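You operate a simulated robot arm through the tools that you are given. There is no shell and no other tool.

You run a simulated robot arm. Do the job below in one go: nothing can be reset, and whatever is moved stays where it is left.

Task
Rinse and blow-dry the brass nozzle in the black ring, then rack it.
Fine: spin it meanwhile; stop before opening; seat by the rinse valve.

The check looks at the end state, three seconds after you hand in, the way a careful person would. Anything else that was tipped, shoved, dropped, spilled or broken makes it a failure.

Robot
A 6-joint arm with a two-finger parallel gripper, fixed in place. Base frame: the origin is on the floor under the middle of its stand, x ahead of it, y to its left, z up. Units: mm, degrees, N and s.
With the tool pointing down near the work surface it reaches from about 240 to 620 mm from the base axis. Its first joint turns from -66.0 to 66.0 degrees. Payload 2.7 kg.
The tool frame sits at the grasp point between the pads (the TCP): z along the fingers, y along the line on which they close. The tips reach 23 mm beyond it. The gripper opens to 94 mm. The fingers are 38 mm wide and 10 mm thick; the gripper's body (54 by 96 mm) begins 39 mm behind the TCP.
Orientation is told as [roll, pitch, yaw] about the base's x, y, z axes, in that order, counted from this pose: with the fingers straight down and closing along the base's y, the tool's x points along the base's -x, its y along +y and its z along -z.

Tools
- The arm moves only by the tool drive_tool. Its argument "motion" is one flat list of numbers, 7 for each row, row after row: the opening in per cent of the stroke, from 0 (shut) to 100 (fully open), then the shift along the tool's x, y, z in units of 50 mm (1.0 is 50 mm), then the turn, a rotation vector about the tool's x, y, z in units of 5 degrees (1.0 is 5 degrees). In form: [claw, x, y, z, wx, wy, wz, claw, x, y, z, wx, wy, wz, ...]. A call has 1 to 20 rows; each row shifts and turns the commanded pose from where the row before left it, along the tool's axes as they then stand. A call with a number of a shift or a turn outside -1 to 1 is refused whole. A row lasts 0.2 s, in which the tool goes at most 50 mm and 8.6 degrees; a call with a longer step from one row to the next is refused whole, and so is a gripper value outside its range. A pose out of reach is approached as far as the arm can. The call stops where the force on the tool passes 40 N (or 10 N more than at its start, if that is more) or the arm is blocked; 0.2 s more then pass. The fingers move at their own pace (about 45 mm/s each) and stop on an object; they squeeze with about 32 N. The grip force told is the motor's: it shows also when the fingers shut on nothing. Time passes only in rows, and 0.2 s behind the last, so rows that do not move let the fingers close. The reply holds the time, the measured pose of the TCP, the force on the tool along the base axes, the opening and the grip force, in the units named above and with some noise, with the torque about the TCP (base axes, N m) and any sound that the robot's microphone picked up, and new pictures: "pictures" is both (left out), scene, wrist or none.
- Cameras (640 x 400 px; columns grow to the right, rows downward): "scene" is fixed at [100.5, -461.5, 1409.9]; the picture's right is [0.42, -0.91, 0.00], its down [-0.47, -0.22, -0.86] and it looks along [0.78, 0.36, -0.51] (base axes); focal length 230 px, centre (320, 200). "wrist" rides on the gripper at [86, 16, -75] in the tool frame; the picture's right is [-0.18, 0.98, 0.00], its down [-0.58, -0.11, -0.81] and it looks along [-0.79, -0.15, 0.59] (tool axes); focal length 243 px, centre (320, 200). There is no depth. A picture from a camera that has moved, and an enlarged one, comes with that camera's place and axes in the base frame and with its lens.
- zoom(camera, box): a new picture of the part [left, top, right, bottom] of that camera's present view, enlarged. No time passes.
- job_done(): hands the job in; it is judged then, once.

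Nothing tells you positions but the pictures and the camera data. Unless the task says otherwise, let go and move clear before handing in.

The tools are called after ">>>" by a JSON object that holds its "op" and its "data". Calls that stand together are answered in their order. drive_tool: Moves the arm, as the interface text tells. Its arguments: {"type":"object","properties":{"motion":{"type":"array"},"pictures":{"type":"string","enum":["both","scene","wrist","none"]}},"required":["motion"]} The other tools are called the same way: zoom (camera, box) takes an enlarged picture of a part of a camera's view; job_done () hands the job in.

At the start:

```text
clock: 0.0
eef_pos: [350.9, -79.3, 1305.8]
ee_rot: [0.0, 0.0, 0.0]
ft_force: [0.4, -0.4, -0.5]
wrist_torque: [0.03, -0.02, 0.01]
grip_width: 94.2
grasp_force: 0.0
```

scene: 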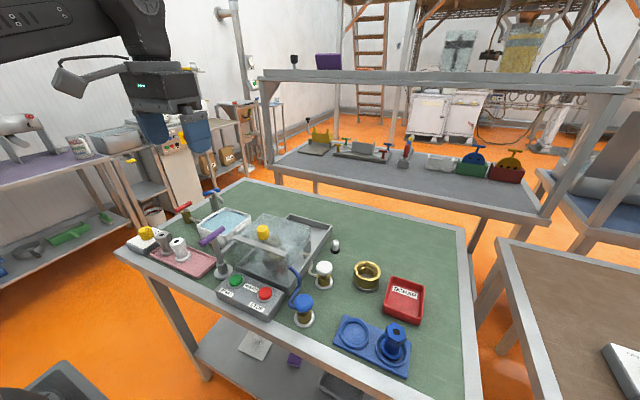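
wrist: 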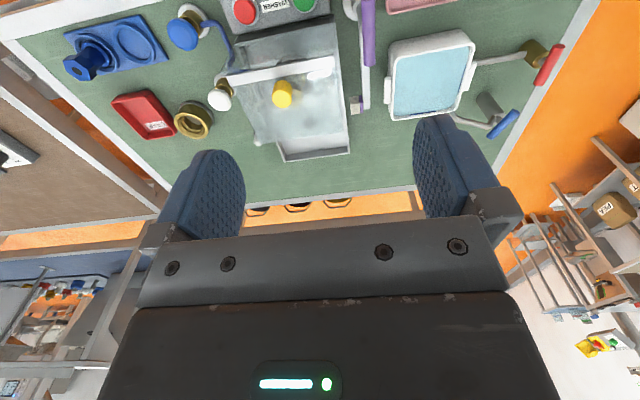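

I see a green bench with a washer unit (clear hood, yellow knob, green/red buttons), valves in white and blue, a brass ring-shaped object, a red tray and a blue rack. I'll take enlarged pictures before moving anything.

>>> {"op": "zoom", "data": {"camera": "scene", "box": [110, 180, 270, 280]}}

>>> {"op": "zoom", "data": {"camera": "scene", "box": [200, 200, 360, 300]}}

>>> {"op": "zoom", "data": {"camera": "scene", "box": [200, 250, 360, 350]}}

>>> {"op": "zoom", "data": {"camera": "scene", "box": [290, 230, 466, 340]}}

>>> {"op": "zoom", "data": {"camera": "scene", "box": [300, 290, 460, 390]}}

>>> {"op": "zoom", "data": {"camera": "wrist", "box": [40, 0, 360, 200]}}

>>> {"op": "zoom", "data": {"camera": "wrist", "box": [320, 0, 640, 200]}}

>>> {"op": "zoom", "data": {"camera": "scene", "box": [270, 120, 550, 200]}}

```text
4.00 times, centred on (190, 230) of scene
camera zoom: at [100.5, -461.5, 1409.9], right [0.42, -0.91, 0.0], down [-0.47, -0.22, -0.86], along [0.78, 0.36, -0.51], focal length 922 px, centre (840, 80)
```

zoom: 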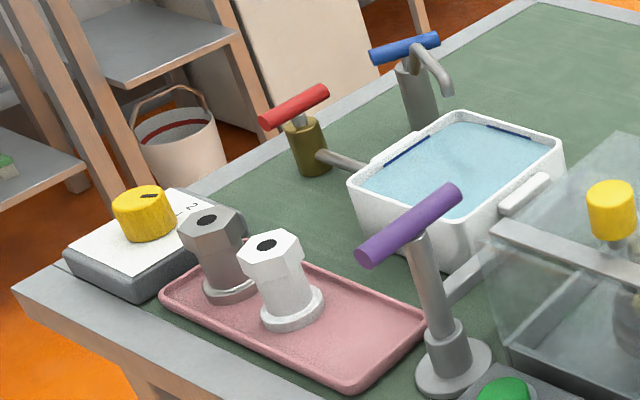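

```text
4.00 times, centred on (280, 250) of scene
camera zoom: at [100.5, -461.5, 1409.9], right [0.42, -0.91, 0.0], down [-0.47, -0.22, -0.86], along [0.78, 0.36, -0.51], focal length 922 px, centre (480, 0)
```

zoom: 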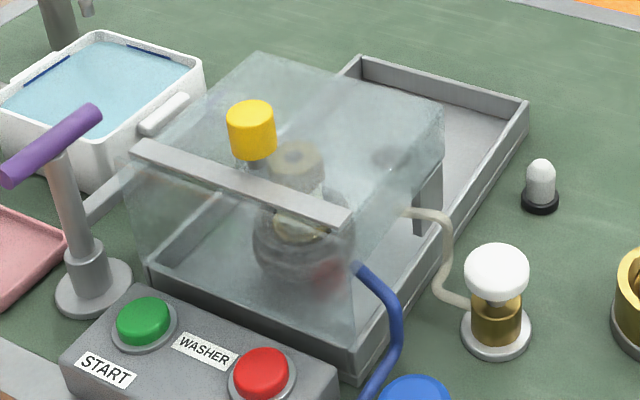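

```text
4.00 times, centred on (280, 300) of scene
camera zoom: at [100.5, -461.5, 1409.9], right [0.42, -0.91, 0.0], down [-0.47, -0.22, -0.86], along [0.78, 0.36, -0.51], focal length 922 px, centre (480, -200)
```

zoom: 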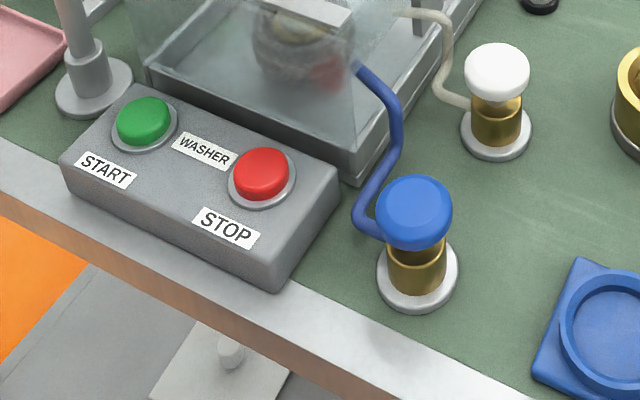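

```text
3.64 times, centred on (378, 285) of scene
camera zoom: at [100.5, -461.5, 1409.9], right [0.42, -0.91, 0.0], down [-0.47, -0.22, -0.86], along [0.78, 0.36, -0.51], focal length 838 px, centre (109, -109)
```

zoom: 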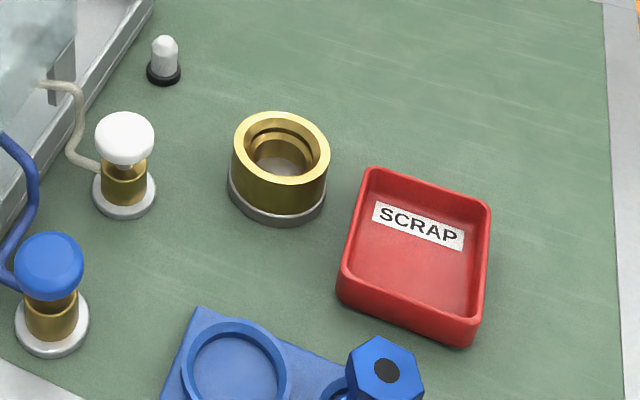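

```text
4.00 times, centred on (380, 340) of scene
camera zoom: at [100.5, -461.5, 1409.9], right [0.42, -0.91, 0.0], down [-0.47, -0.22, -0.86], along [0.78, 0.36, -0.51], focal length 922 px, centre (80, -360)
```

zoom: 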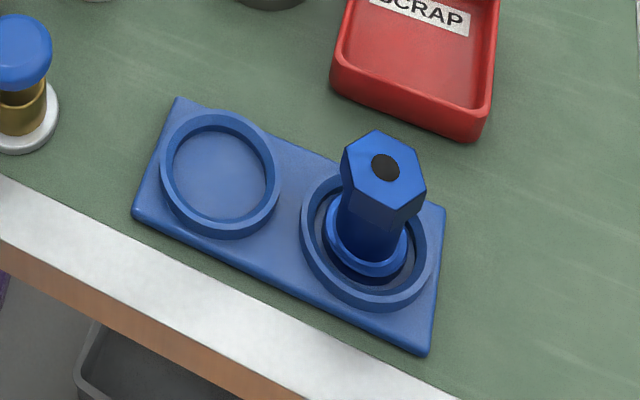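

```text
2.00 times, centred on (200, 100) of wrist
camera zoom: at [263.2, -62.0, 1380.3], right [0.18, 0.98, 0.0], down [0.58, -0.11, 0.81], along [0.79, -0.15, -0.59], focal length 485 px, centre (560, 400)
```

zoom: 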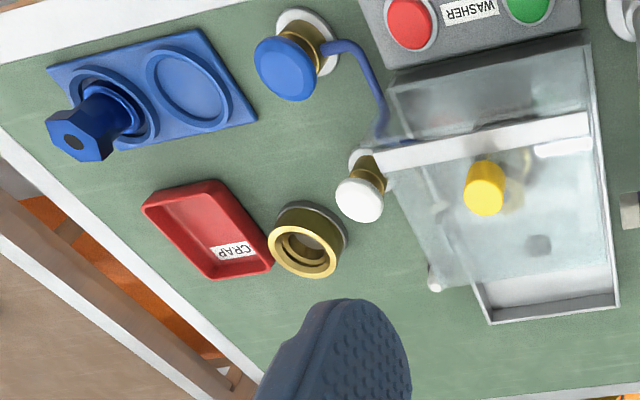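

```text
2.00 times, centred on (480, 100) of wrist
camera zoom: at [263.2, -62.0, 1380.3], right [0.18, 0.98, 0.0], down [0.58, -0.11, 0.81], along [0.79, -0.15, -0.59], focal length 485 px, centre (0, 400)
```

zoom: 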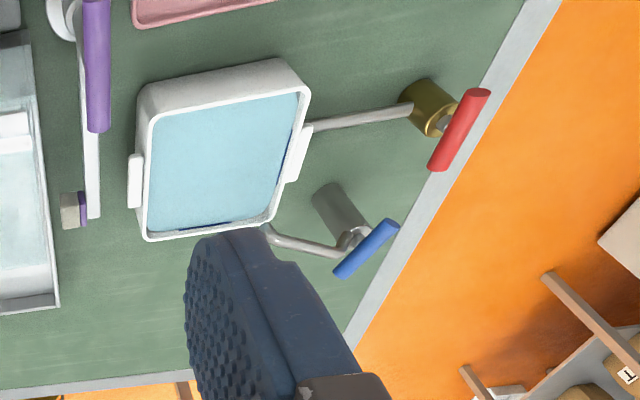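

```text
2.29 times, centred on (410, 160) of scene
camera zoom: at [100.5, -461.5, 1409.9], right [0.42, -0.91, 0.0], down [-0.47, -0.22, -0.86], along [0.78, 0.36, -0.51], focal length 527 px, centre (114, 291)
```

zoom: 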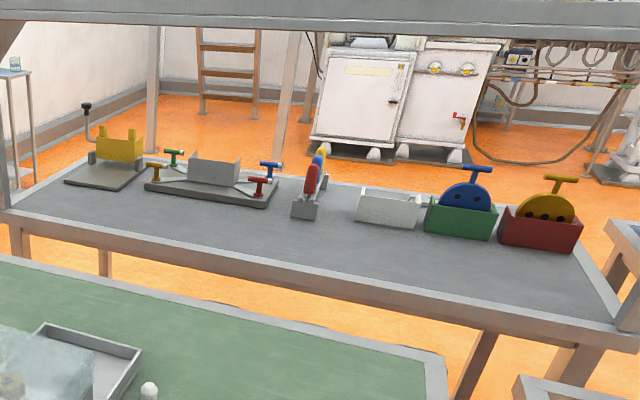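

The washer hood's yellow knob is at about [441,-150,1054], START at about [368,-104,945] and STOP at about [366,-198,940]. The blue valve is near [372,-297,957], the white valve near [484,-297,957], and the empty rack seat near [380,-416,910]. I'll move back and down a little for a closer look at the washer.

>>> {"op": "drive_tool", "data": {"motion": [100, 0.6, 0, 0.6, 0, 0, 0, 100, 0.6, 0, 0.6, 0, 0, 0, 100, 0.6, 0, 0.6, 0, 0, 0], "pictures": "both"}}

```text
clock: 0.8
eef_pos: [260.3, -79.6, 1215.2]
ee_rot: [0.0, -0.2, 0.0]
ft_force: [-0.8, -0.6, -0.6]
wrist_torque: [0.0, 0.01, -0.01]
grip_width: 93.9
grasp_force: 0.1
camera wrist: at [173.2, -63.4, 1288.9], right [0.18, 0.98, 0.0], down [0.58, -0.11, 0.81], along [0.79, -0.15, -0.59], focal length 243 px, centre (320, 200)
```

scene: 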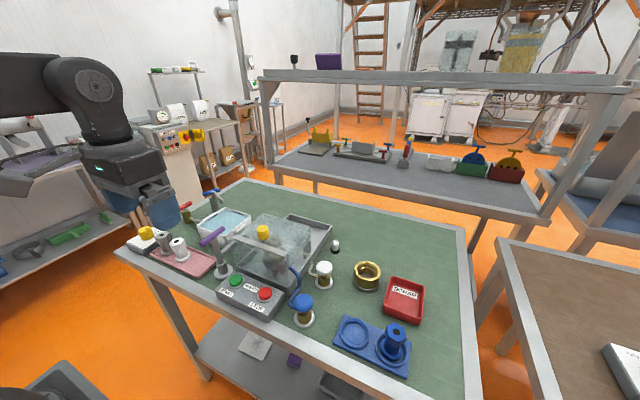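
wrist: 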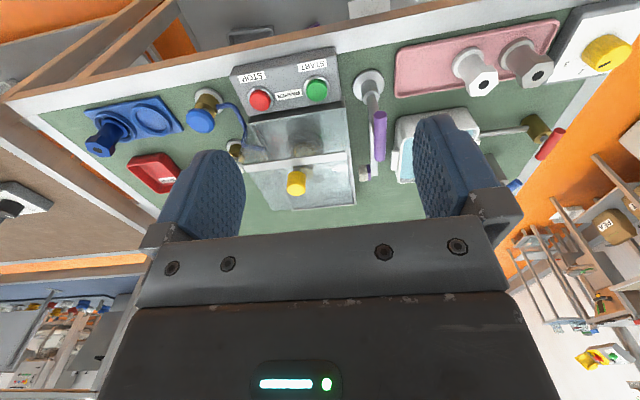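

>>> {"op": "zoom", "data": {"camera": "wrist", "box": [180, 50, 400, 210]}}

>>> {"op": "zoom", "data": {"camera": "wrist", "box": [180, 60, 290, 140]}}

>>> {"op": "zoom", "data": {"camera": "wrist", "box": [240, 100, 360, 210]}}

>>> {"op": "zoom", "data": {"camera": "wrist", "box": [340, 10, 640, 190]}}

>>> {"op": "zoom", "data": {"camera": "scene", "box": [225, 205, 345, 290]}}

```text
2.50 times, centred on (290, 130) of wrist
camera zoom: at [173.2, -63.4, 1288.9], right [0.18, 0.98, 0.0], down [0.58, -0.11, 0.81], along [0.79, -0.15, -0.59], focal length 606 px, centre (395, 375)
```

zoom: 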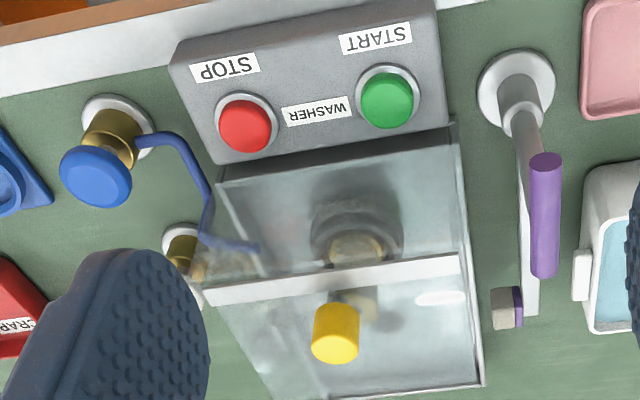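

```text
5.00 times, centred on (235, 100) of wrist
camera zoom: at [173.2, -63.4, 1288.9], right [0.18, 0.98, 0.0], down [0.58, -0.11, 0.81], along [0.79, -0.15, -0.59], focal length 1213 px, centre (745, 700)
```

zoom: 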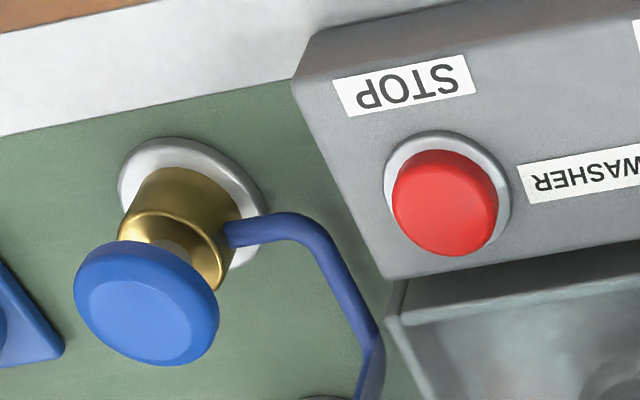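

```text
3.64 times, centred on (300, 155) of wrist
camera zoom: at [173.2, -63.4, 1288.9], right [0.18, 0.98, 0.0], down [0.58, -0.11, 0.81], along [0.79, -0.15, -0.59], focal length 882 px, centre (393, 364)
```

zoom: 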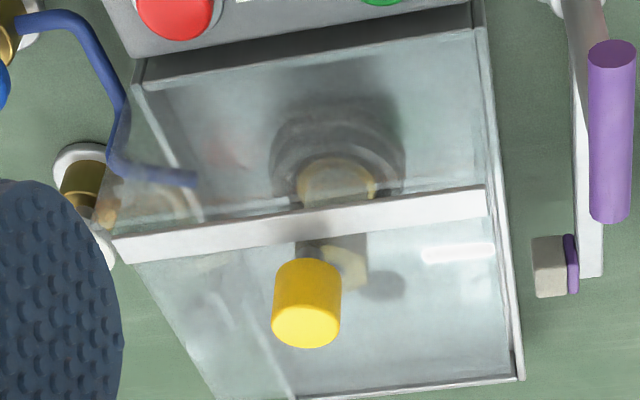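

```text
2.13 times, centred on (490, 100) of wrist
camera zoom: at [173.2, -63.4, 1288.9], right [0.18, 0.98, 0.0], down [0.58, -0.11, 0.81], along [0.79, -0.15, -0.59], focal length 518 px, centre (-43, 413)
```

zoom: 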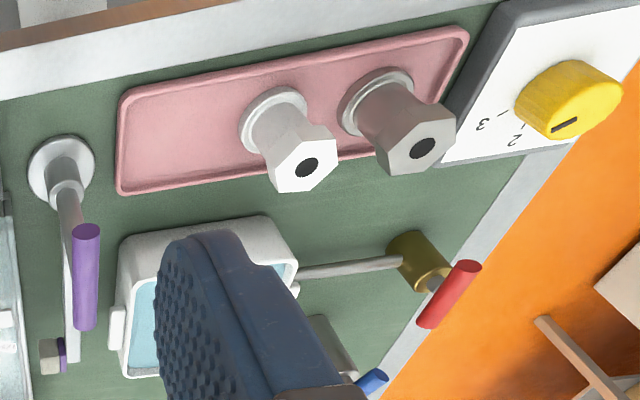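

```text
4.71 times, centred on (285, 248) of scene
camera zoom: at [100.5, -461.5, 1409.9], right [0.42, -0.91, 0.0], down [-0.47, -0.22, -0.86], along [0.78, 0.36, -0.51], focal length 1084 px, centre (485, -24)
```

zoom: 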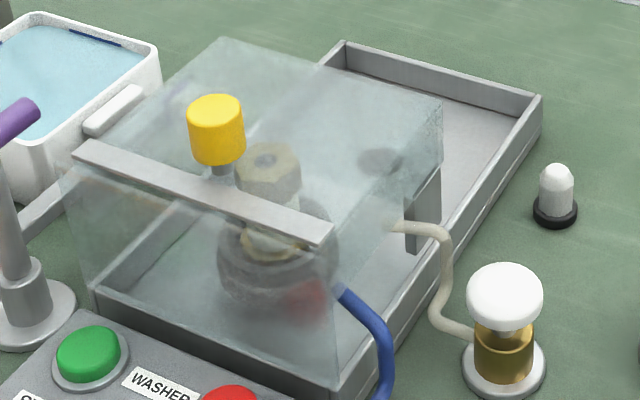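

The brass hex nozzle sits in a dark rotor ring under the frosted hood, with START and STOP in front, and a blue hose and a white hose leading to their valves. I can't yet tell whether the hood slides or hinges, so I'll view it from its right side.

>>> {"op": "drive_tool", "data": {"motion": [100, -0.54, -0.74, 0.18, 0, 0, 0, 100, -0.54, -0.74, 0.18, 0, 0, 0, 100, -0.54, -0.74, 0.18, 0, 0, 0, 100, -0.54, -0.74, 0.18, 0, 0, 0, 100, -0.54, -0.74, 0.18, 0, 0, 0, 100, -0.54, -0.74, 0.18, 0, 0, 0, 100, -0.54, -0.74, 0.18, 0, 0, 0, 100, 0, 0, 0, 0, 0, -1, 100, 0, 0, 0, 0, 0, -1, 100, 0, 0, 0, 0, 0, -1, 100, 0, 0, 0, 0, 0, -1, 100, 0, 0, 0, 0, 0, -1, 100, 0, 0, 0, 0, 0, -1, 100, 0, 0, 0, 0, 0, -1, 100, 0, 0, 0, 0, 0, -1, 100, 0, 0, 0, 0, 0, -1, 100, 0, 0, 0, 0, 0, -1, 100, 0, 0, 0, 0, 0, -1, 100, 0, 0, 0, 0, 0, -1, 100, 0, 0, 0, 0, 0, -1], "pictures": "both"}}

```text
clock: 5.0
eef_pos: [448.9, -337.7, 1152.2]
ee_rot: [0.0, -0.1, 65.1]
ft_force: [0.7, -0.1, 0.2]
wrist_torque: [0.0, -0.02, 0.02]
grip_width: 94.1
grasp_force: 0.0
camera wrist: at [397.4, -408.7, 1227.5], right [-0.81, 0.58, 0.0], down [0.34, 0.48, 0.81], along [0.47, 0.66, -0.59], focal length 243 px, centre (320, 200)
```

scene: 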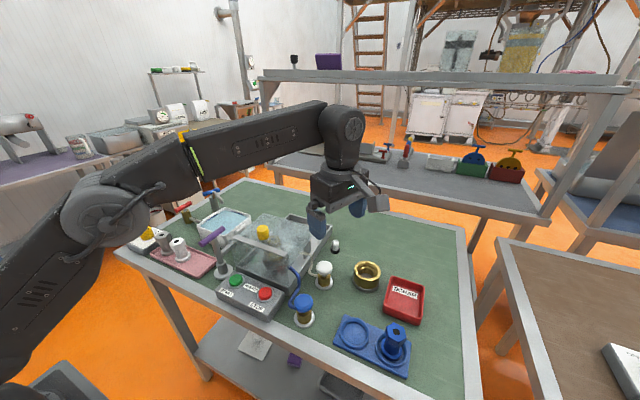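
wrist: 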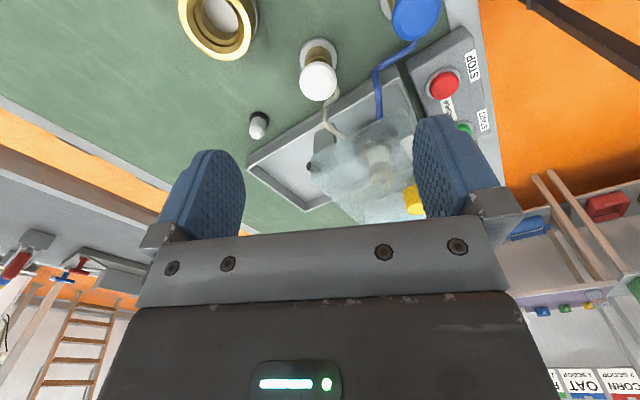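

The gripper hides part of the view, but the hood and tray are partly visible from this side. I'll enlarge it.

>>> {"op": "zoom", "data": {"camera": "wrist", "box": [240, 60, 430, 220]}}

>>> {"op": "zoom", "data": {"camera": "wrist", "box": [160, 0, 480, 200]}}

```text
2.50 times, centred on (335, 140) of wrist
camera zoom: at [397.4, -408.7, 1227.5], right [-0.81, 0.58, 0.0], down [0.34, 0.48, 0.81], along [0.47, 0.66, -0.59], focal length 606 px, centre (282, 350)
```

zoom: 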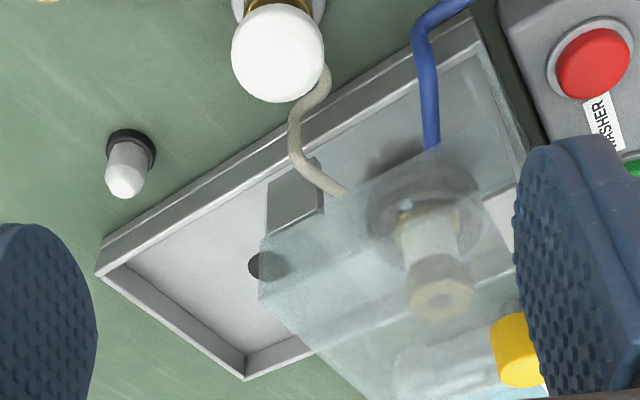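

```text
2.00 times, centred on (320, 100) of wrist
camera zoom: at [397.4, -408.7, 1227.5], right [-0.81, 0.58, 0.0], down [0.34, 0.48, 0.81], along [0.47, 0.66, -0.59], focal length 485 px, centre (320, 400)
```

zoom: 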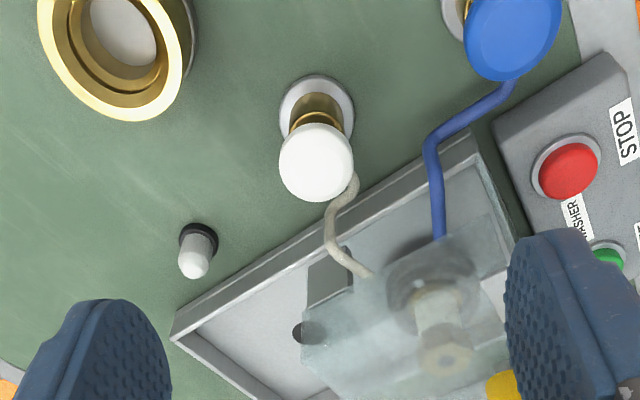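

There's a small gray post at the rear right of the hood, which may be a hinge. I'll tilt the camera for a flatter side view from the right.

>>> {"op": "drive_tool", "data": {"motion": [100, 0, 0, 0, 0, 0, -1, 100, 0, 0, 0, 0, 0, -1, 100, 0, 0, 0, 0, 0, -1, 100, 0, 0, 0, 0, 0, -1, 100, 0, 0, 0, 0, 0, -1, 100, 0, 0, 0, 0, 0, -1, 100, 0, -0.5, 0, 0, -1, 0, 100, 0, 0, 0, 0, -1, 0, 100, 0, 0, 0, 0, -1, 0, 100, 0, 0, 0, 0, -1, 0, 100, 0, 0, 0, 0, -1, 0, 100, 0, 0, 0, 0, -1, 0], "pictures": "both"}}

```text
clock: 7.6
eef_pos: [432.6, -300.8, 1123.9]
ee_rot: [-0.3, -30.0, 95.1]
ft_force: [0.5, -0.8, 0.4]
wrist_torque: [-0.01, 0.0, 0.02]
grip_width: 94.2
grasp_force: 0.1
out of reach, approached as far as the arm can: row 7, 8, 9, 10, 11, 12
camera wrist: at [426.7, -413.5, 1144.8], right [-0.99, 0.07, 0.09], down [0.1, 0.11, 0.99], along [0.06, 0.99, -0.12], focal length 243 px, centre (320, 200)
```

scene: 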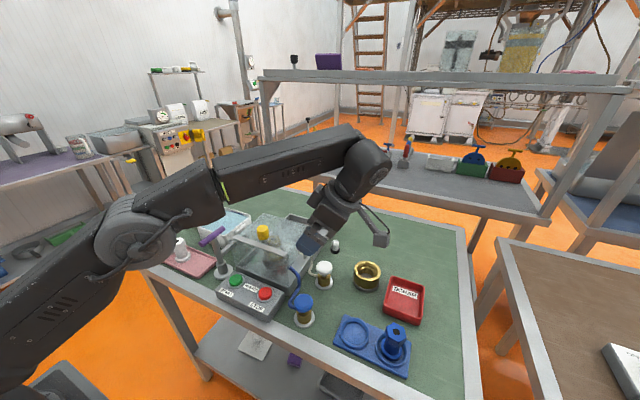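
wrist: 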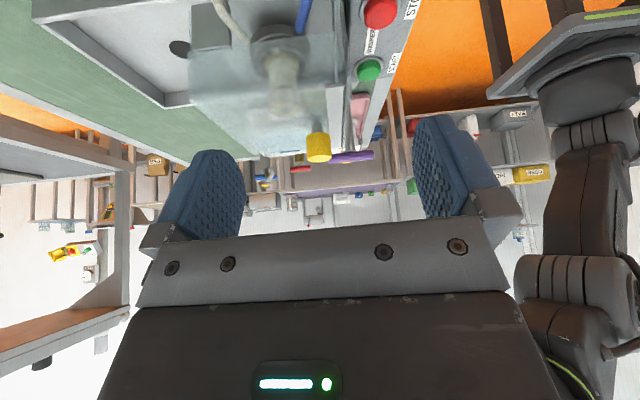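

>>> {"op": "zoom", "data": {"camera": "wrist", "box": [130, 0, 410, 175]}}

>>> {"op": "zoom", "data": {"camera": "wrist", "box": [180, 0, 340, 100]}}

>>> {"op": "zoom", "data": {"camera": "wrist", "box": [180, 60, 340, 160]}}

```text
2.29 times, centred on (270, 88) of wrist
camera zoom: at [426.7, -413.5, 1144.8], right [-0.99, 0.07, 0.09], down [0.1, 0.11, 0.99], along [0.06, 0.99, -0.12], focal length 555 px, centre (434, 457)
```

zoom: 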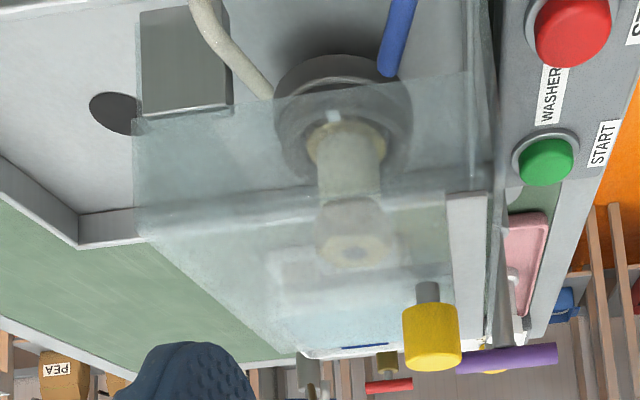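

```text
4.00 times, centred on (260, 50) of wrist
camera zoom: at [426.7, -413.5, 1144.8], right [-0.99, 0.07, 0.09], down [0.1, 0.11, 0.99], along [0.06, 0.99, -0.12], focal length 970 px, centre (560, 800)
```

zoom: 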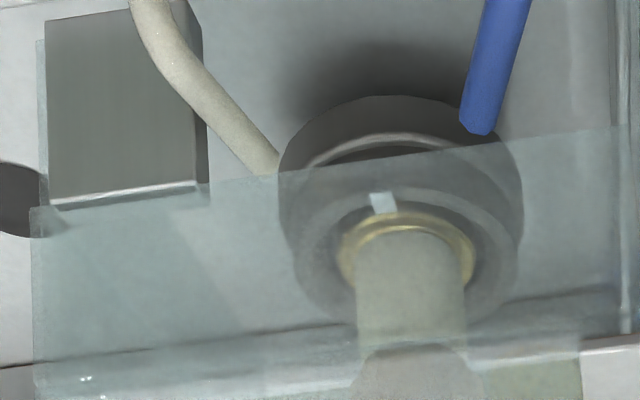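

```text
4.00 times, centred on (260, 110) of wrist
camera zoom: at [426.7, -413.5, 1144.8], right [-0.99, 0.07, 0.09], down [0.1, 0.11, 0.99], along [0.06, 0.99, -0.12], focal length 970 px, centre (560, 560)
```

zoom: 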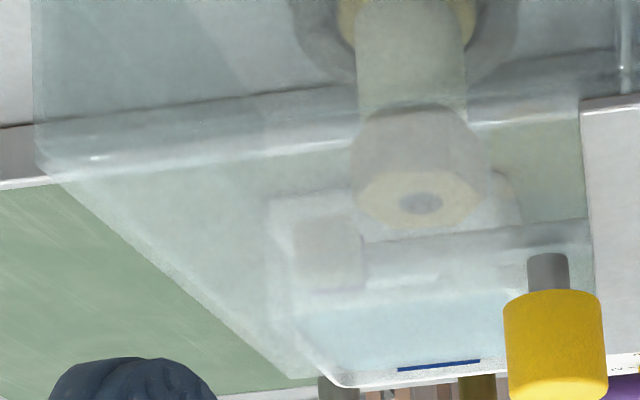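

The hood's right skirt is raised, so the hoses pass beneath it, and the nozzle is a hex head on a stem standing in the ring. Next I'll straighten the tool and look closely at the valve knobs.

>>> {"op": "drive_tool", "data": {"motion": [100, 0, 0, 0, 0, 1, 0, 100, 0, 0, 0, 0, 1, 0, 100, 0, 0, 0, 0, 1, 0, 100, 0, 0, 0, 0, 1, 0, 100, 0, 0, 0, 0, 1, 0, 100, 0, 0, 0, 0, 1, 0, 100, 0, 0, 0, 0, 0, 1, 100, 0, 0, 0, 0, 0, 1, 100, 0, 0, 0, 0, 0, 1, 100, 0, 0, 0, 0, 0, 1, 100, 0, 0, 0, 0, 0, 1, 100, 0, 0, 0, 0, 0, 1, 100, 0, 0, 0, 0, 0, 1, 100, 0, 0, 0, 0, 0, 1, 100, 0, 0, 0, 0, 0, 1, 100, 0, 0, 0, 0, 0, 1, 100, 0, 0, 0, 0, 0, 1, 100, 0, 0, 0, 0, 0, 1, 100, 0, 0, 0, 0, 0, 1], "pictures": "none"}}

>>> {"op": "drive_tool", "data": {"motion": [100, 0.3, 0, 0, 0, 0, 1, 100, 0.4, 0, 0, 0, 0, 1, 100, 0.4, 0, 0, 0, 0, 1, 100, 0.4, 0, 0, 0, 0, 1, 100, 0.4, 0, 0, 0, 0, 1, 100, 0.6, 0, 0, 0, 0, 1, 100, 0.6, 0.2, 0.5, 0, 0, 0], "pictures": "wrist"}}

```text
clock: 11.6
eef_pos: [433.9, -301.7, 1123.2]
ee_rot: [0.1, -0.1, 29.8]
ft_force: [0.1, 0.1, -0.3]
wrist_torque: [0.03, 0.03, 0.04]
grip_width: 94.1
grasp_force: 0.0
```

```text
clock: 13.2
eef_pos: [284.6, -325.4, 1098.5]
ee_rot: [0.0, 0.0, -0.1]
ft_force: [0.1, -0.5, 0.5]
wrist_torque: [0.01, 0.0, 0.01]
grip_width: 94.1
grasp_force: 0.0
camera wrist: at [198.5, -308.6, 1173.0], right [0.18, 0.98, 0.0], down [0.58, -0.11, 0.81], along [0.79, -0.15, -0.59], focal length 243 px, centre (320, 200)
```

wrist: 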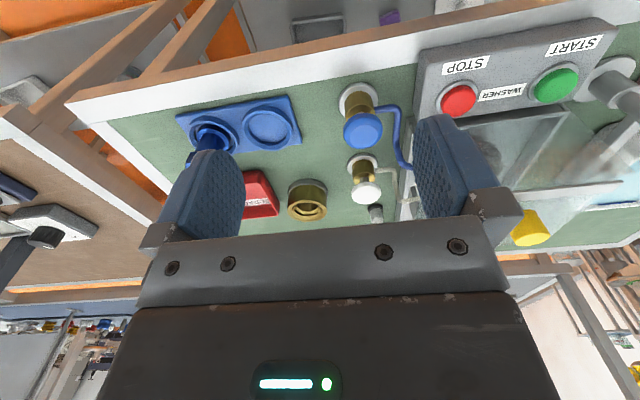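

>>> {"op": "zoom", "data": {"camera": "wrist", "box": [320, 70, 420, 220]}}

>>> {"op": "zoom", "data": {"camera": "wrist", "box": [160, 80, 340, 225]}}

>>> {"op": "zoom", "data": {"camera": "wrist", "box": [410, 10, 640, 160]}}

>>> {"op": "zoom", "data": {"camera": "wrist", "box": [440, 80, 640, 250]}}

```text
2.67 times, centred on (370, 145) of wrist
camera zoom: at [198.5, -308.6, 1173.0], right [0.18, 0.98, 0.0], down [0.58, -0.11, 0.81], along [0.79, -0.15, -0.59], focal length 647 px, centre (187, 347)
```

zoom: 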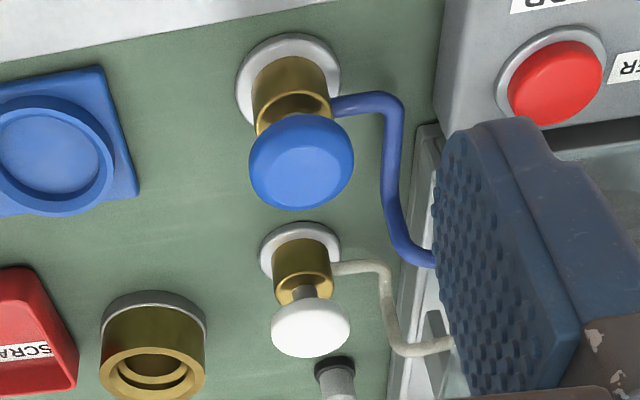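

```text
2.76 times, centred on (250, 152) of wrist
camera zoom: at [198.5, -308.6, 1173.0], right [0.18, 0.98, 0.0], down [0.58, -0.11, 0.81], along [0.79, -0.15, -0.59], focal length 669 px, centre (513, 331)
```

zoom: 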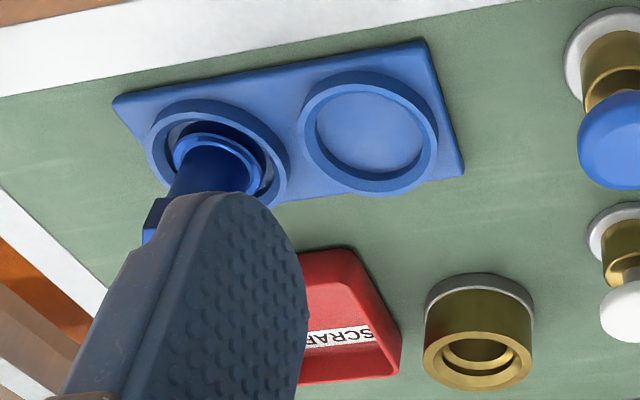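

```text
2.67 times, centred on (525, 85) of wrist
camera zoom: at [198.5, -308.6, 1173.0], right [0.18, 0.98, 0.0], down [0.58, -0.11, 0.81], along [0.79, -0.15, -0.59], focal length 647 px, centre (-227, 507)
```

zoom: 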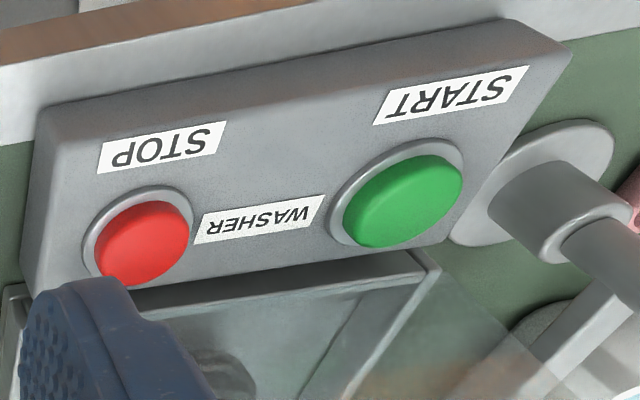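

```text
2.35 times, centred on (540, 165) of wrist
camera zoom: at [198.5, -308.6, 1173.0], right [0.18, 0.98, 0.0], down [0.58, -0.11, 0.81], along [0.79, -0.15, -0.59], focal length 571 px, centre (-198, 282)
```

zoom: 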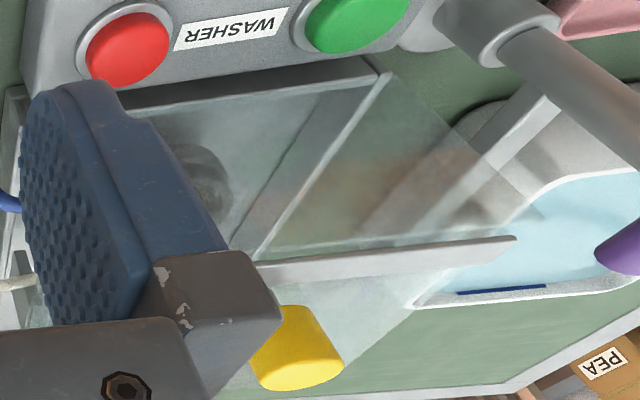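

The valves are plunger mushrooms on brass cups, so they probably work while pressed. I'll look at the hood from the front left before touching anything.

>>> {"op": "drive_tool", "data": {"motion": [100, 0, 0.97, -0.15, 0, 0, 0, 100, 0, 0.97, -0.15, 0, 0, 0, 100, 0, 0.97, -0.15, 0, 0, 0, 100, 0, 0.97, -0.15, 0, 0, 0, 100, 0, 0.97, -0.15, 0, 0, 0, 100, 0, 0.97, -0.15, 0, 0, 0, 100, 0, 0.97, -0.15, 0, 0, 0, 100, -0.4, 0.5, 0, 0, 0, 1, 100, 0, 0.5, 0, 0, 0, 1, 100, 0, 0.5, 0, 0, 0, 1, 100, 0, 0.3, 0, 0, 0, 1, 100, 0, 0, 0, 0, 0, 1, 100, 0, 0, 0, 0, 0, 1, 100, 0, 0, 0, 0, 0, 1, 100, 0, 0, 0, 0, 0, 1, 100, 0, 0, 0, 0, 0, 1, 100, 0, 0, 0, 0, 0, 1], "pictures": "both"}}

```text
clock: 16.8
eef_pos: [315.6, 102.3, 1151.3]
ee_rot: [0.2, 0.1, -50.1]
ft_force: [0.0, -0.7, 0.3]
wrist_torque: [0.01, 0.02, 0.02]
grip_width: 94.2
grasp_force: 0.1
camera wrist: at [272.4, 180.5, 1225.6], right [0.87, 0.49, 0.0], down [0.29, -0.52, 0.81], along [0.4, -0.7, -0.59], focal length 243 px, centre (320, 200)
```

scene: 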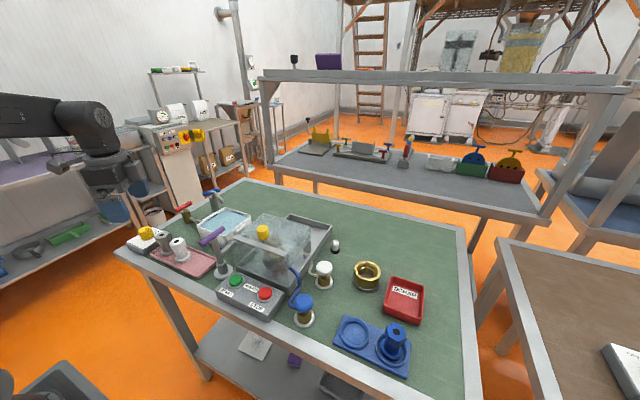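
wrist: 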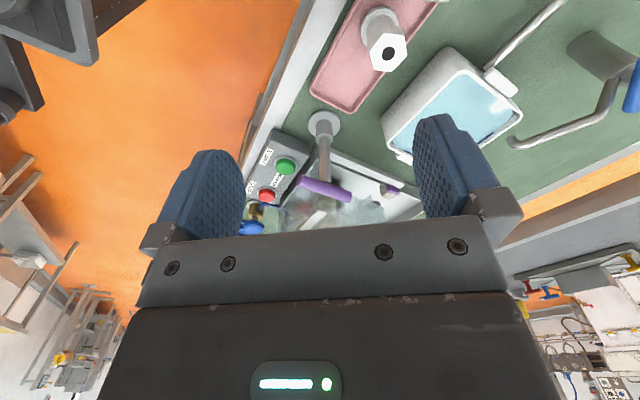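

>>> {"op": "drive_tool", "data": {"motion": [100, -0.9, 0, 0, 0, 0, 0, 100, -0.9, 0, 0, 0, 0, 0, 100, -0.9, 0, 0, 0, 0, 0, 100, -0.7, 0, 0, 0, 0, 0], "pictures": "wrist"}}

```text
clock: 17.8
eef_pos: [422.6, -29.4, 1148.5]
ee_rot: [0.0, 0.1, -50.0]
ft_force: [-0.1, -0.2, 0.4]
wrist_torque: [0.02, 0.02, 0.01]
grip_width: 93.8
grasp_force: 0.1
camera wrist: at [380.4, 49.3, 1223.2], right [0.87, 0.49, 0.0], down [0.29, -0.52, 0.81], along [0.4, -0.7, -0.59], focal length 243 px, centre (320, 200)
```

wrist: 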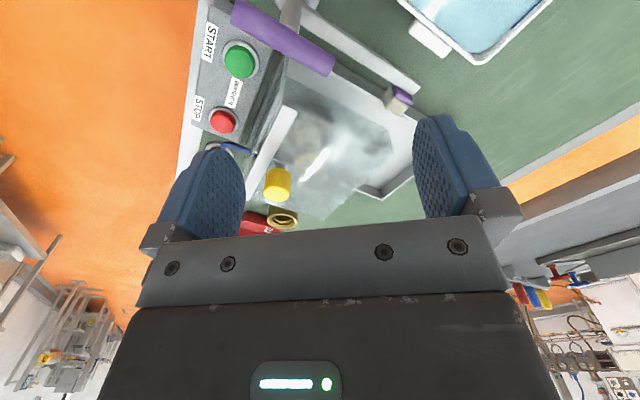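

>>> {"op": "zoom", "data": {"camera": "wrist", "box": [220, 60, 440, 220]}}

>>> {"op": "zoom", "data": {"camera": "wrist", "box": [180, 0, 440, 120]}}

>>> {"op": "zoom", "data": {"camera": "wrist", "box": [320, 70, 440, 200]}}

```text
2.50 times, centred on (330, 140) of wrist
camera zoom: at [380.4, 49.3, 1223.2], right [0.87, 0.49, 0.0], down [0.29, -0.52, 0.81], along [0.4, -0.7, -0.59], focal length 606 px, centre (295, 350)
```

zoom: 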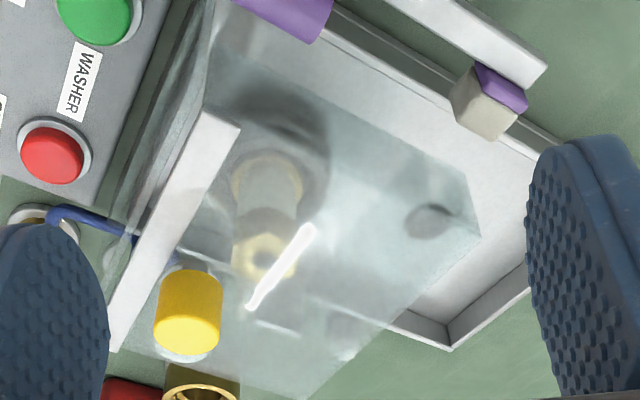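

```text
2.46 times, centred on (310, 60) of wrist
camera zoom: at [380.4, 49.3, 1223.2], right [0.87, 0.49, 0.0], down [0.29, -0.52, 0.81], along [0.4, -0.7, -0.59], focal length 597 px, centre (345, 545)
```

zoom: 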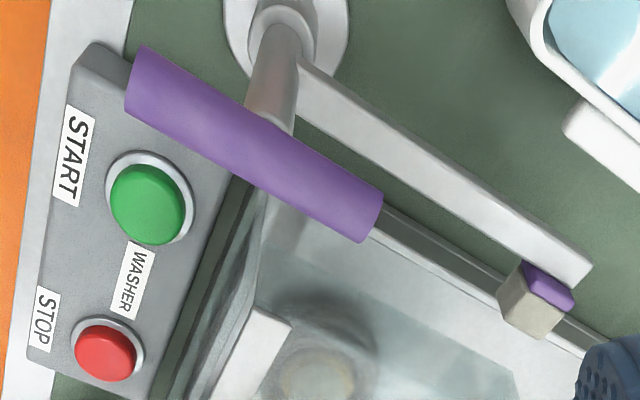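

```text
3.08 times, centred on (380, 135) of wrist
camera zoom: at [380.4, 49.3, 1223.2], right [0.87, 0.49, 0.0], down [0.29, -0.52, 0.81], along [0.4, -0.7, -0.59], focal length 746 px, centre (135, 400)
```

zoom: 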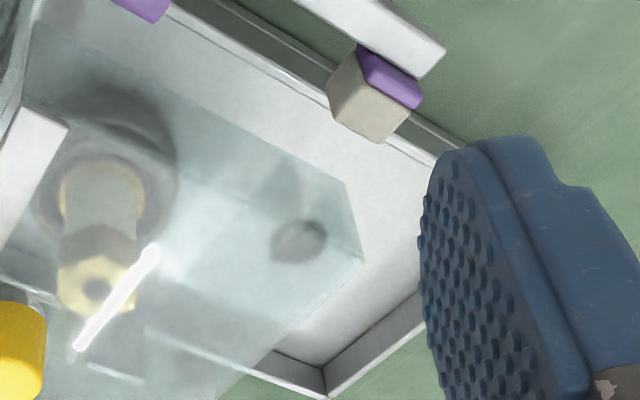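

The hood's top is at about z 1030, with a full front wall and short side skirts. A post at its rear right suggests it hinges up at the back, and a swing arm with a purple handle stands to its left. Now I'll square the tool, shut the fingers and hover over START.

>>> {"op": "drive_tool", "data": {"motion": [0, 0, 0, 0, 0, 0, -1, 0, 0, 0, 0, 0, 0, -1, 0, 0, 0, 0, 0, 0, -1, 0, 0, 0, 0, 0, 0, -1, 0, 0, 0, 0, 0, 0, -1, 0, 0, 0, 0, 0, 0, -1, 0, 0, 0, 0, 0, 0, -1, 0, 0, 0, 0, 0, 0, -1, 0, 0, 0, 0, 0, 0, -1, 0, 0, 0, 0, 0, 0, -1, 0, 0.57, -0.78, 0, 0, 0, 0, 0, 0.57, -0.78, 0, 0, 0, 0, 0, 0, 0, 0.9, 0, 0, 0, 0, 0, 0, 0.9, 0, 0, 0, 0, 0, 0, 0.9, 0, 0, 0], "pictures": "both"}}

```text
clock: 21.0
eef_pos: [368.2, -104.4, 1015.0]
ee_rot: [0.0, -0.1, 0.0]
ft_force: [-1.1, -0.5, -0.4]
wrist_torque: [0.0, 0.03, -0.01]
grip_width: 0.2
grasp_force: 31.9
camera wrist: at [281.3, -88.2, 1089.7], right [0.18, 0.98, 0.0], down [0.58, -0.11, 0.81], along [0.79, -0.15, -0.59], focal length 243 px, centre (320, 200)
```

scene: 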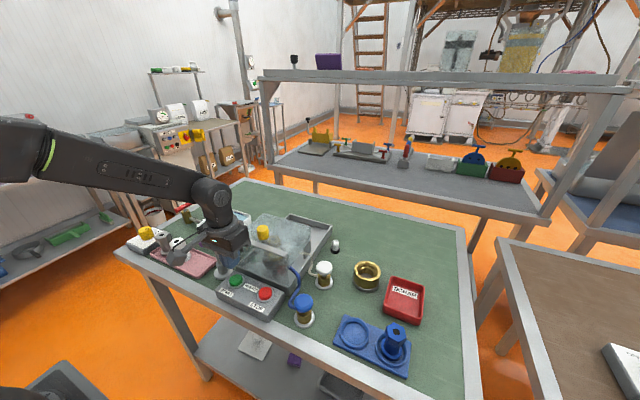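
wrist: 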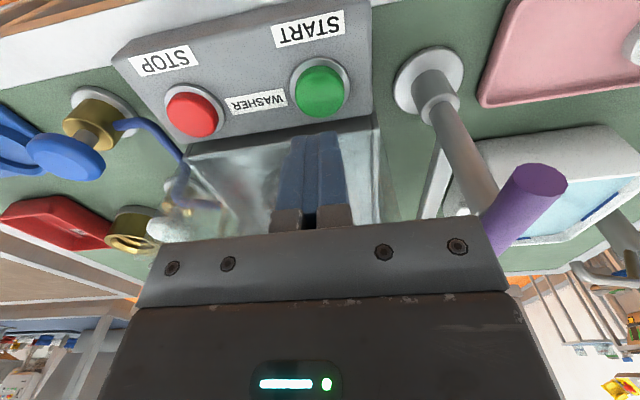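

>>> {"op": "zoom", "data": {"camera": "scene", "box": [190, 200, 310, 325]}}

>>> {"op": "zoom", "data": {"camera": "wrist", "box": [100, 0, 460, 225]}}

```text
3.20 times, centred on (250, 262) of scene
camera zoom: at [100.5, -461.5, 1409.9], right [0.42, -0.91, 0.0], down [-0.47, -0.22, -0.86], along [0.78, 0.36, -0.51], focal length 737 px, centre (544, 0)
```

zoom: 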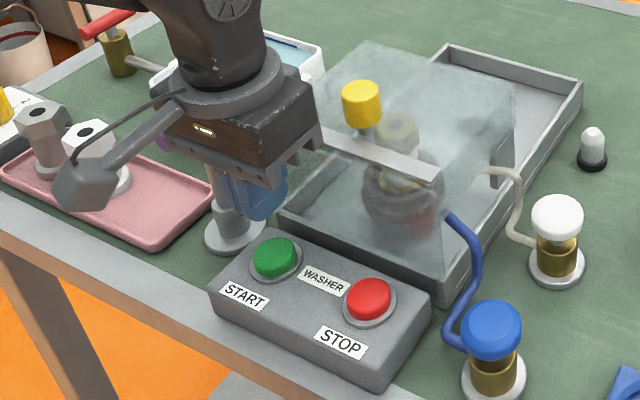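

```text
1.78 times, centred on (280, 112) of wrist
camera zoom: at [281.3, -88.2, 1089.7], right [0.18, 0.98, 0.0], down [0.58, -0.11, 0.81], along [0.79, -0.15, -0.59], focal length 431 px, centre (391, 356)
```

zoom: 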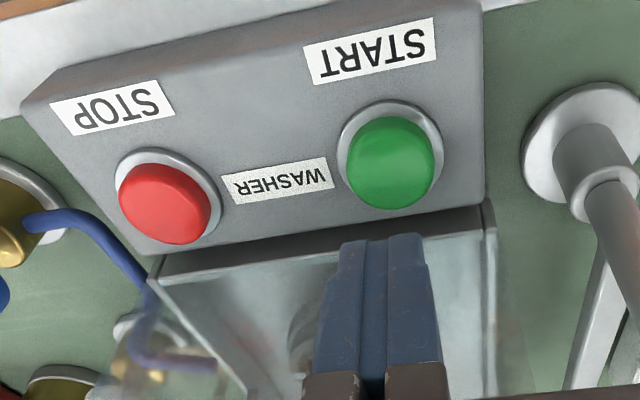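

The shut fingertips are centred over START with clearance to the hood's front bar. I'll lower onto the button gently.

>>> {"op": "drive_tool", "data": {"motion": [0, 0.1, 0, 0.4, 0, 0, 0, 0, 0, 0, 0.3, 0, 0, 0, 0, 0, 0, 0.05, 0, 0, 0, 0, 0, 0, 0.05, 0, 0, 0, 0, 0, 0, 0.05, 0, 0, 0], "pictures": "wrist"}}

```text
clock: 21.9
eef_pos: [365.0, -105.3, 980.5]
ee_rot: [-0.1, -0.7, 0.1]
ft_force: [-1.9, 0.2, 3.6]
wrist_torque: [0.04, -0.26, 0.08]
grip_width: 0.0
grasp_force: 32.3
stopped in row 4: the force on the tool passed its limit at 45 N (the readings are from after the stop); the commanded pose is now the measured one
camera wrist: at [276.9, -88.8, 1055.3], right [0.18, 0.98, 0.0], down [0.57, -0.11, 0.81], along [0.8, -0.15, -0.58], focal length 243 px, centre (320, 200)
```

wrist: 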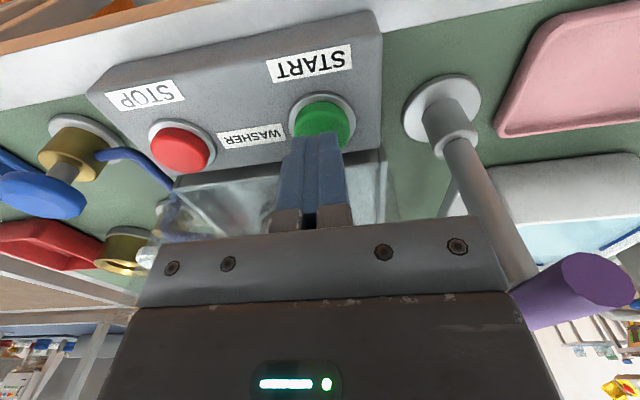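

>>> {"op": "zoom", "data": {"camera": "wrist", "box": [240, 60, 400, 220]}}

>>> {"op": "zoom", "data": {"camera": "scene", "box": [190, 210, 290, 310]}}

>>> {"op": "zoom", "data": {"camera": "scene", "box": [230, 200, 350, 290]}}

```text
2.50 times, centred on (320, 140) of wrist
camera zoom: at [276.9, -88.8, 1055.3], right [0.18, 0.98, 0.0], down [0.57, -0.11, 0.81], along [0.8, -0.15, -0.58], focal length 606 px, centre (320, 350)
```

zoom: 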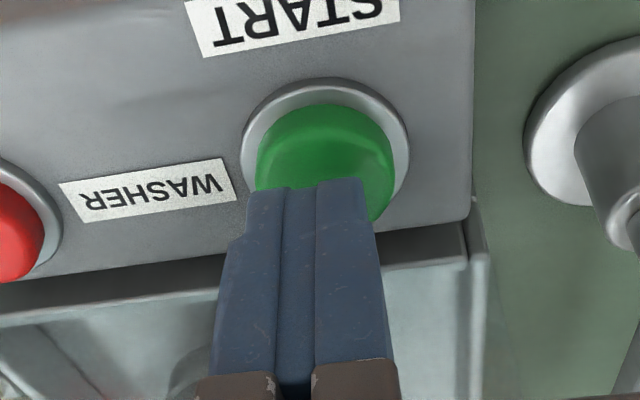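

```text
4.00 times, centred on (240, 260) of scene
camera zoom: at [100.4, -461.4, 1409.9], right [0.42, -0.91, 0.0], down [-0.47, -0.22, -0.86], along [0.78, 0.36, -0.51], focal length 922 px, centre (640, -40)
```

zoom: 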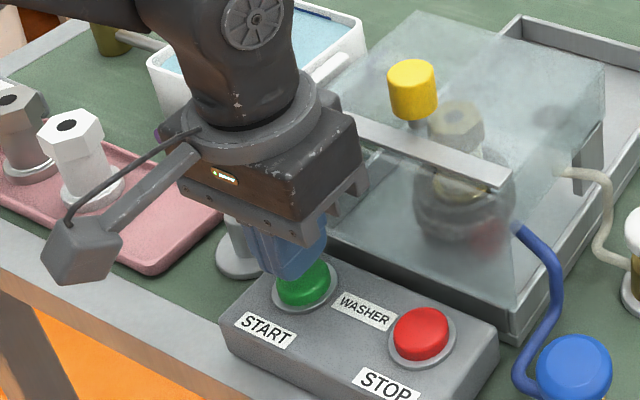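

```text
4.44 times, centred on (290, 245) of scene
camera zoom: at [100.4, -461.4, 1409.9], right [0.42, -0.91, 0.0], down [-0.47, -0.22, -0.86], along [0.78, 0.36, -0.51], focal length 1024 px, centre (453, 0)
```

zoom: 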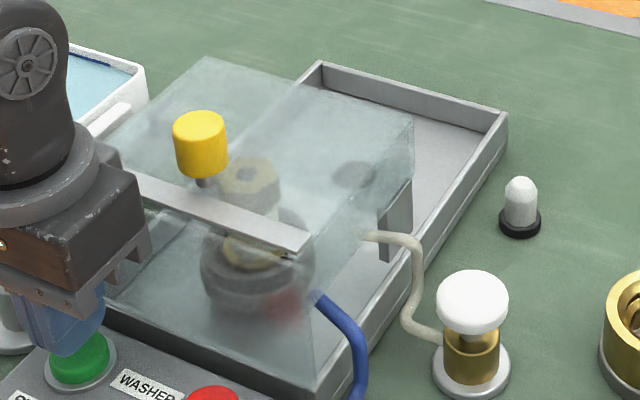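

The contact torque suggests the gripper body touched the hood's front bar instead of the button, and no click was heard. I'll back off, lean the tool away from the hood, and try again with the fingertip corner.

>>> {"op": "drive_tool", "data": {"motion": [0, 0.1, 0, -0.4, 0, 0, 0, 0, 0.1, 0, -0.4, 0, 0, 0, 0, 0, 0, 0, 0, -1, 0, 0, 0, 0, 0, 0, -1, 0, 0, 0, 0, 0, 0, -1, 0, 0, 0, 0, 0, 0, -1, 0, 0, 0, 0, 0, 0, -1, 0, 0, 0, 0, 0, 0, -1, 0], "pictures": "both"}}

```text
clock: 23.7
eef_pos: [352.6, -105.9, 1021.5]
ee_rot: [-0.1, -30.8, 0.1]
ft_force: [-0.3, -0.1, 0.4]
wrist_torque: [-0.01, -0.04, -0.03]
grip_width: 0.0
grasp_force: 31.8
camera wrist: at [240.8, -88.4, 1041.5], right [0.16, 0.98, 0.09], down [0.09, -0.11, 0.99], along [0.98, -0.15, -0.1], focal length 243 px, centre (320, 200)
```

scene: 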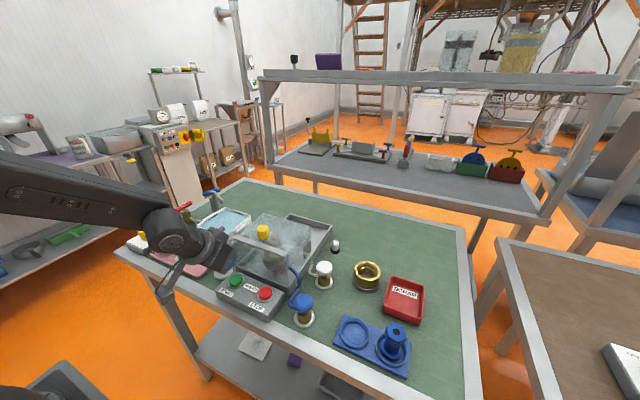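
wrist: 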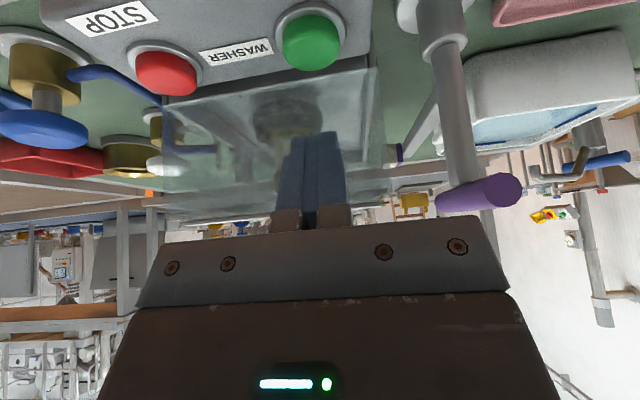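

>>> {"op": "zoom", "data": {"camera": "wrist", "box": [130, 0, 410, 175]}}

>>> {"op": "zoom", "data": {"camera": "scene", "box": [170, 200, 300, 310]}}

```text
2.29 times, centred on (270, 88) of wrist
camera zoom: at [240.8, -88.4, 1041.5], right [0.16, 0.98, 0.09], down [0.09, -0.11, 0.99], along [0.98, -0.15, -0.1], focal length 555 px, centre (434, 457)
```

zoom: 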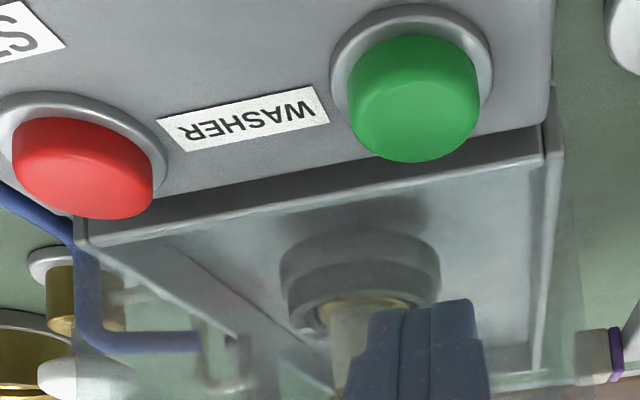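

```text
3.64 times, centred on (235, 255) of scene
camera zoom: at [100.5, -461.5, 1409.9], right [0.42, -0.91, 0.0], down [-0.47, -0.22, -0.86], along [0.78, 0.36, -0.51], focal length 838 px, centre (629, 0)
```

zoom: 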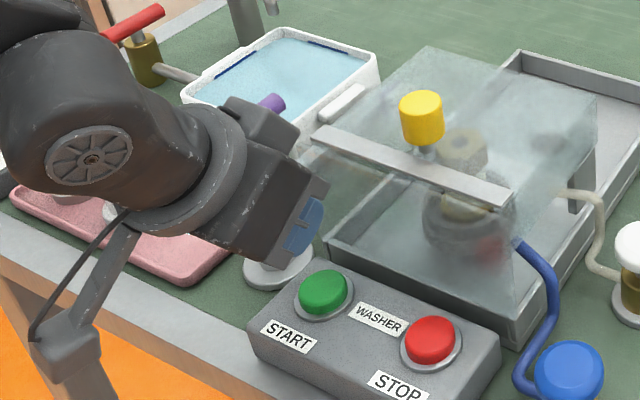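

The START top is at about [364,-104,950], and leaning the tool back keeps the gripper clear of the bar. I'll go down slowly with the fingertip corner.

>>> {"op": "drive_tool", "data": {"motion": [0, 0.07, 0, 0.37, 0, 0, 0, 0, 0.065, 0, 0.364, 0, 0, 0, 0, 0, 0, 0, 0, 0, 0, 0, 0.02, 0, 0.034, 0, 0, 0, 0, 0.02, 0, 0.034, 0, 0, 0, 0, 0.02, 0, 0.034, 0, 0, 0], "pictures": "wrist"}}

```text
clock: 25.1
eef_pos: [366.8, -106.7, 980.5]
ee_rot: [0.0, -30.6, 0.1]
ft_force: [0.7, 0.3, 0.4]
wrist_torque: [-0.02, -0.01, -0.01]
grip_width: 0.0
grasp_force: 32.3
camera wrist: at [254.4, -89.3, 1000.5], right [0.16, 0.98, 0.09], down [0.09, -0.11, 0.99], along [0.98, -0.15, -0.11], focal length 243 px, centre (320, 200)
```

wrist: 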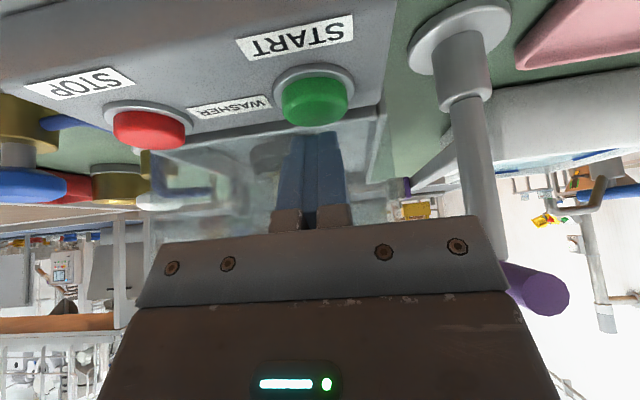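

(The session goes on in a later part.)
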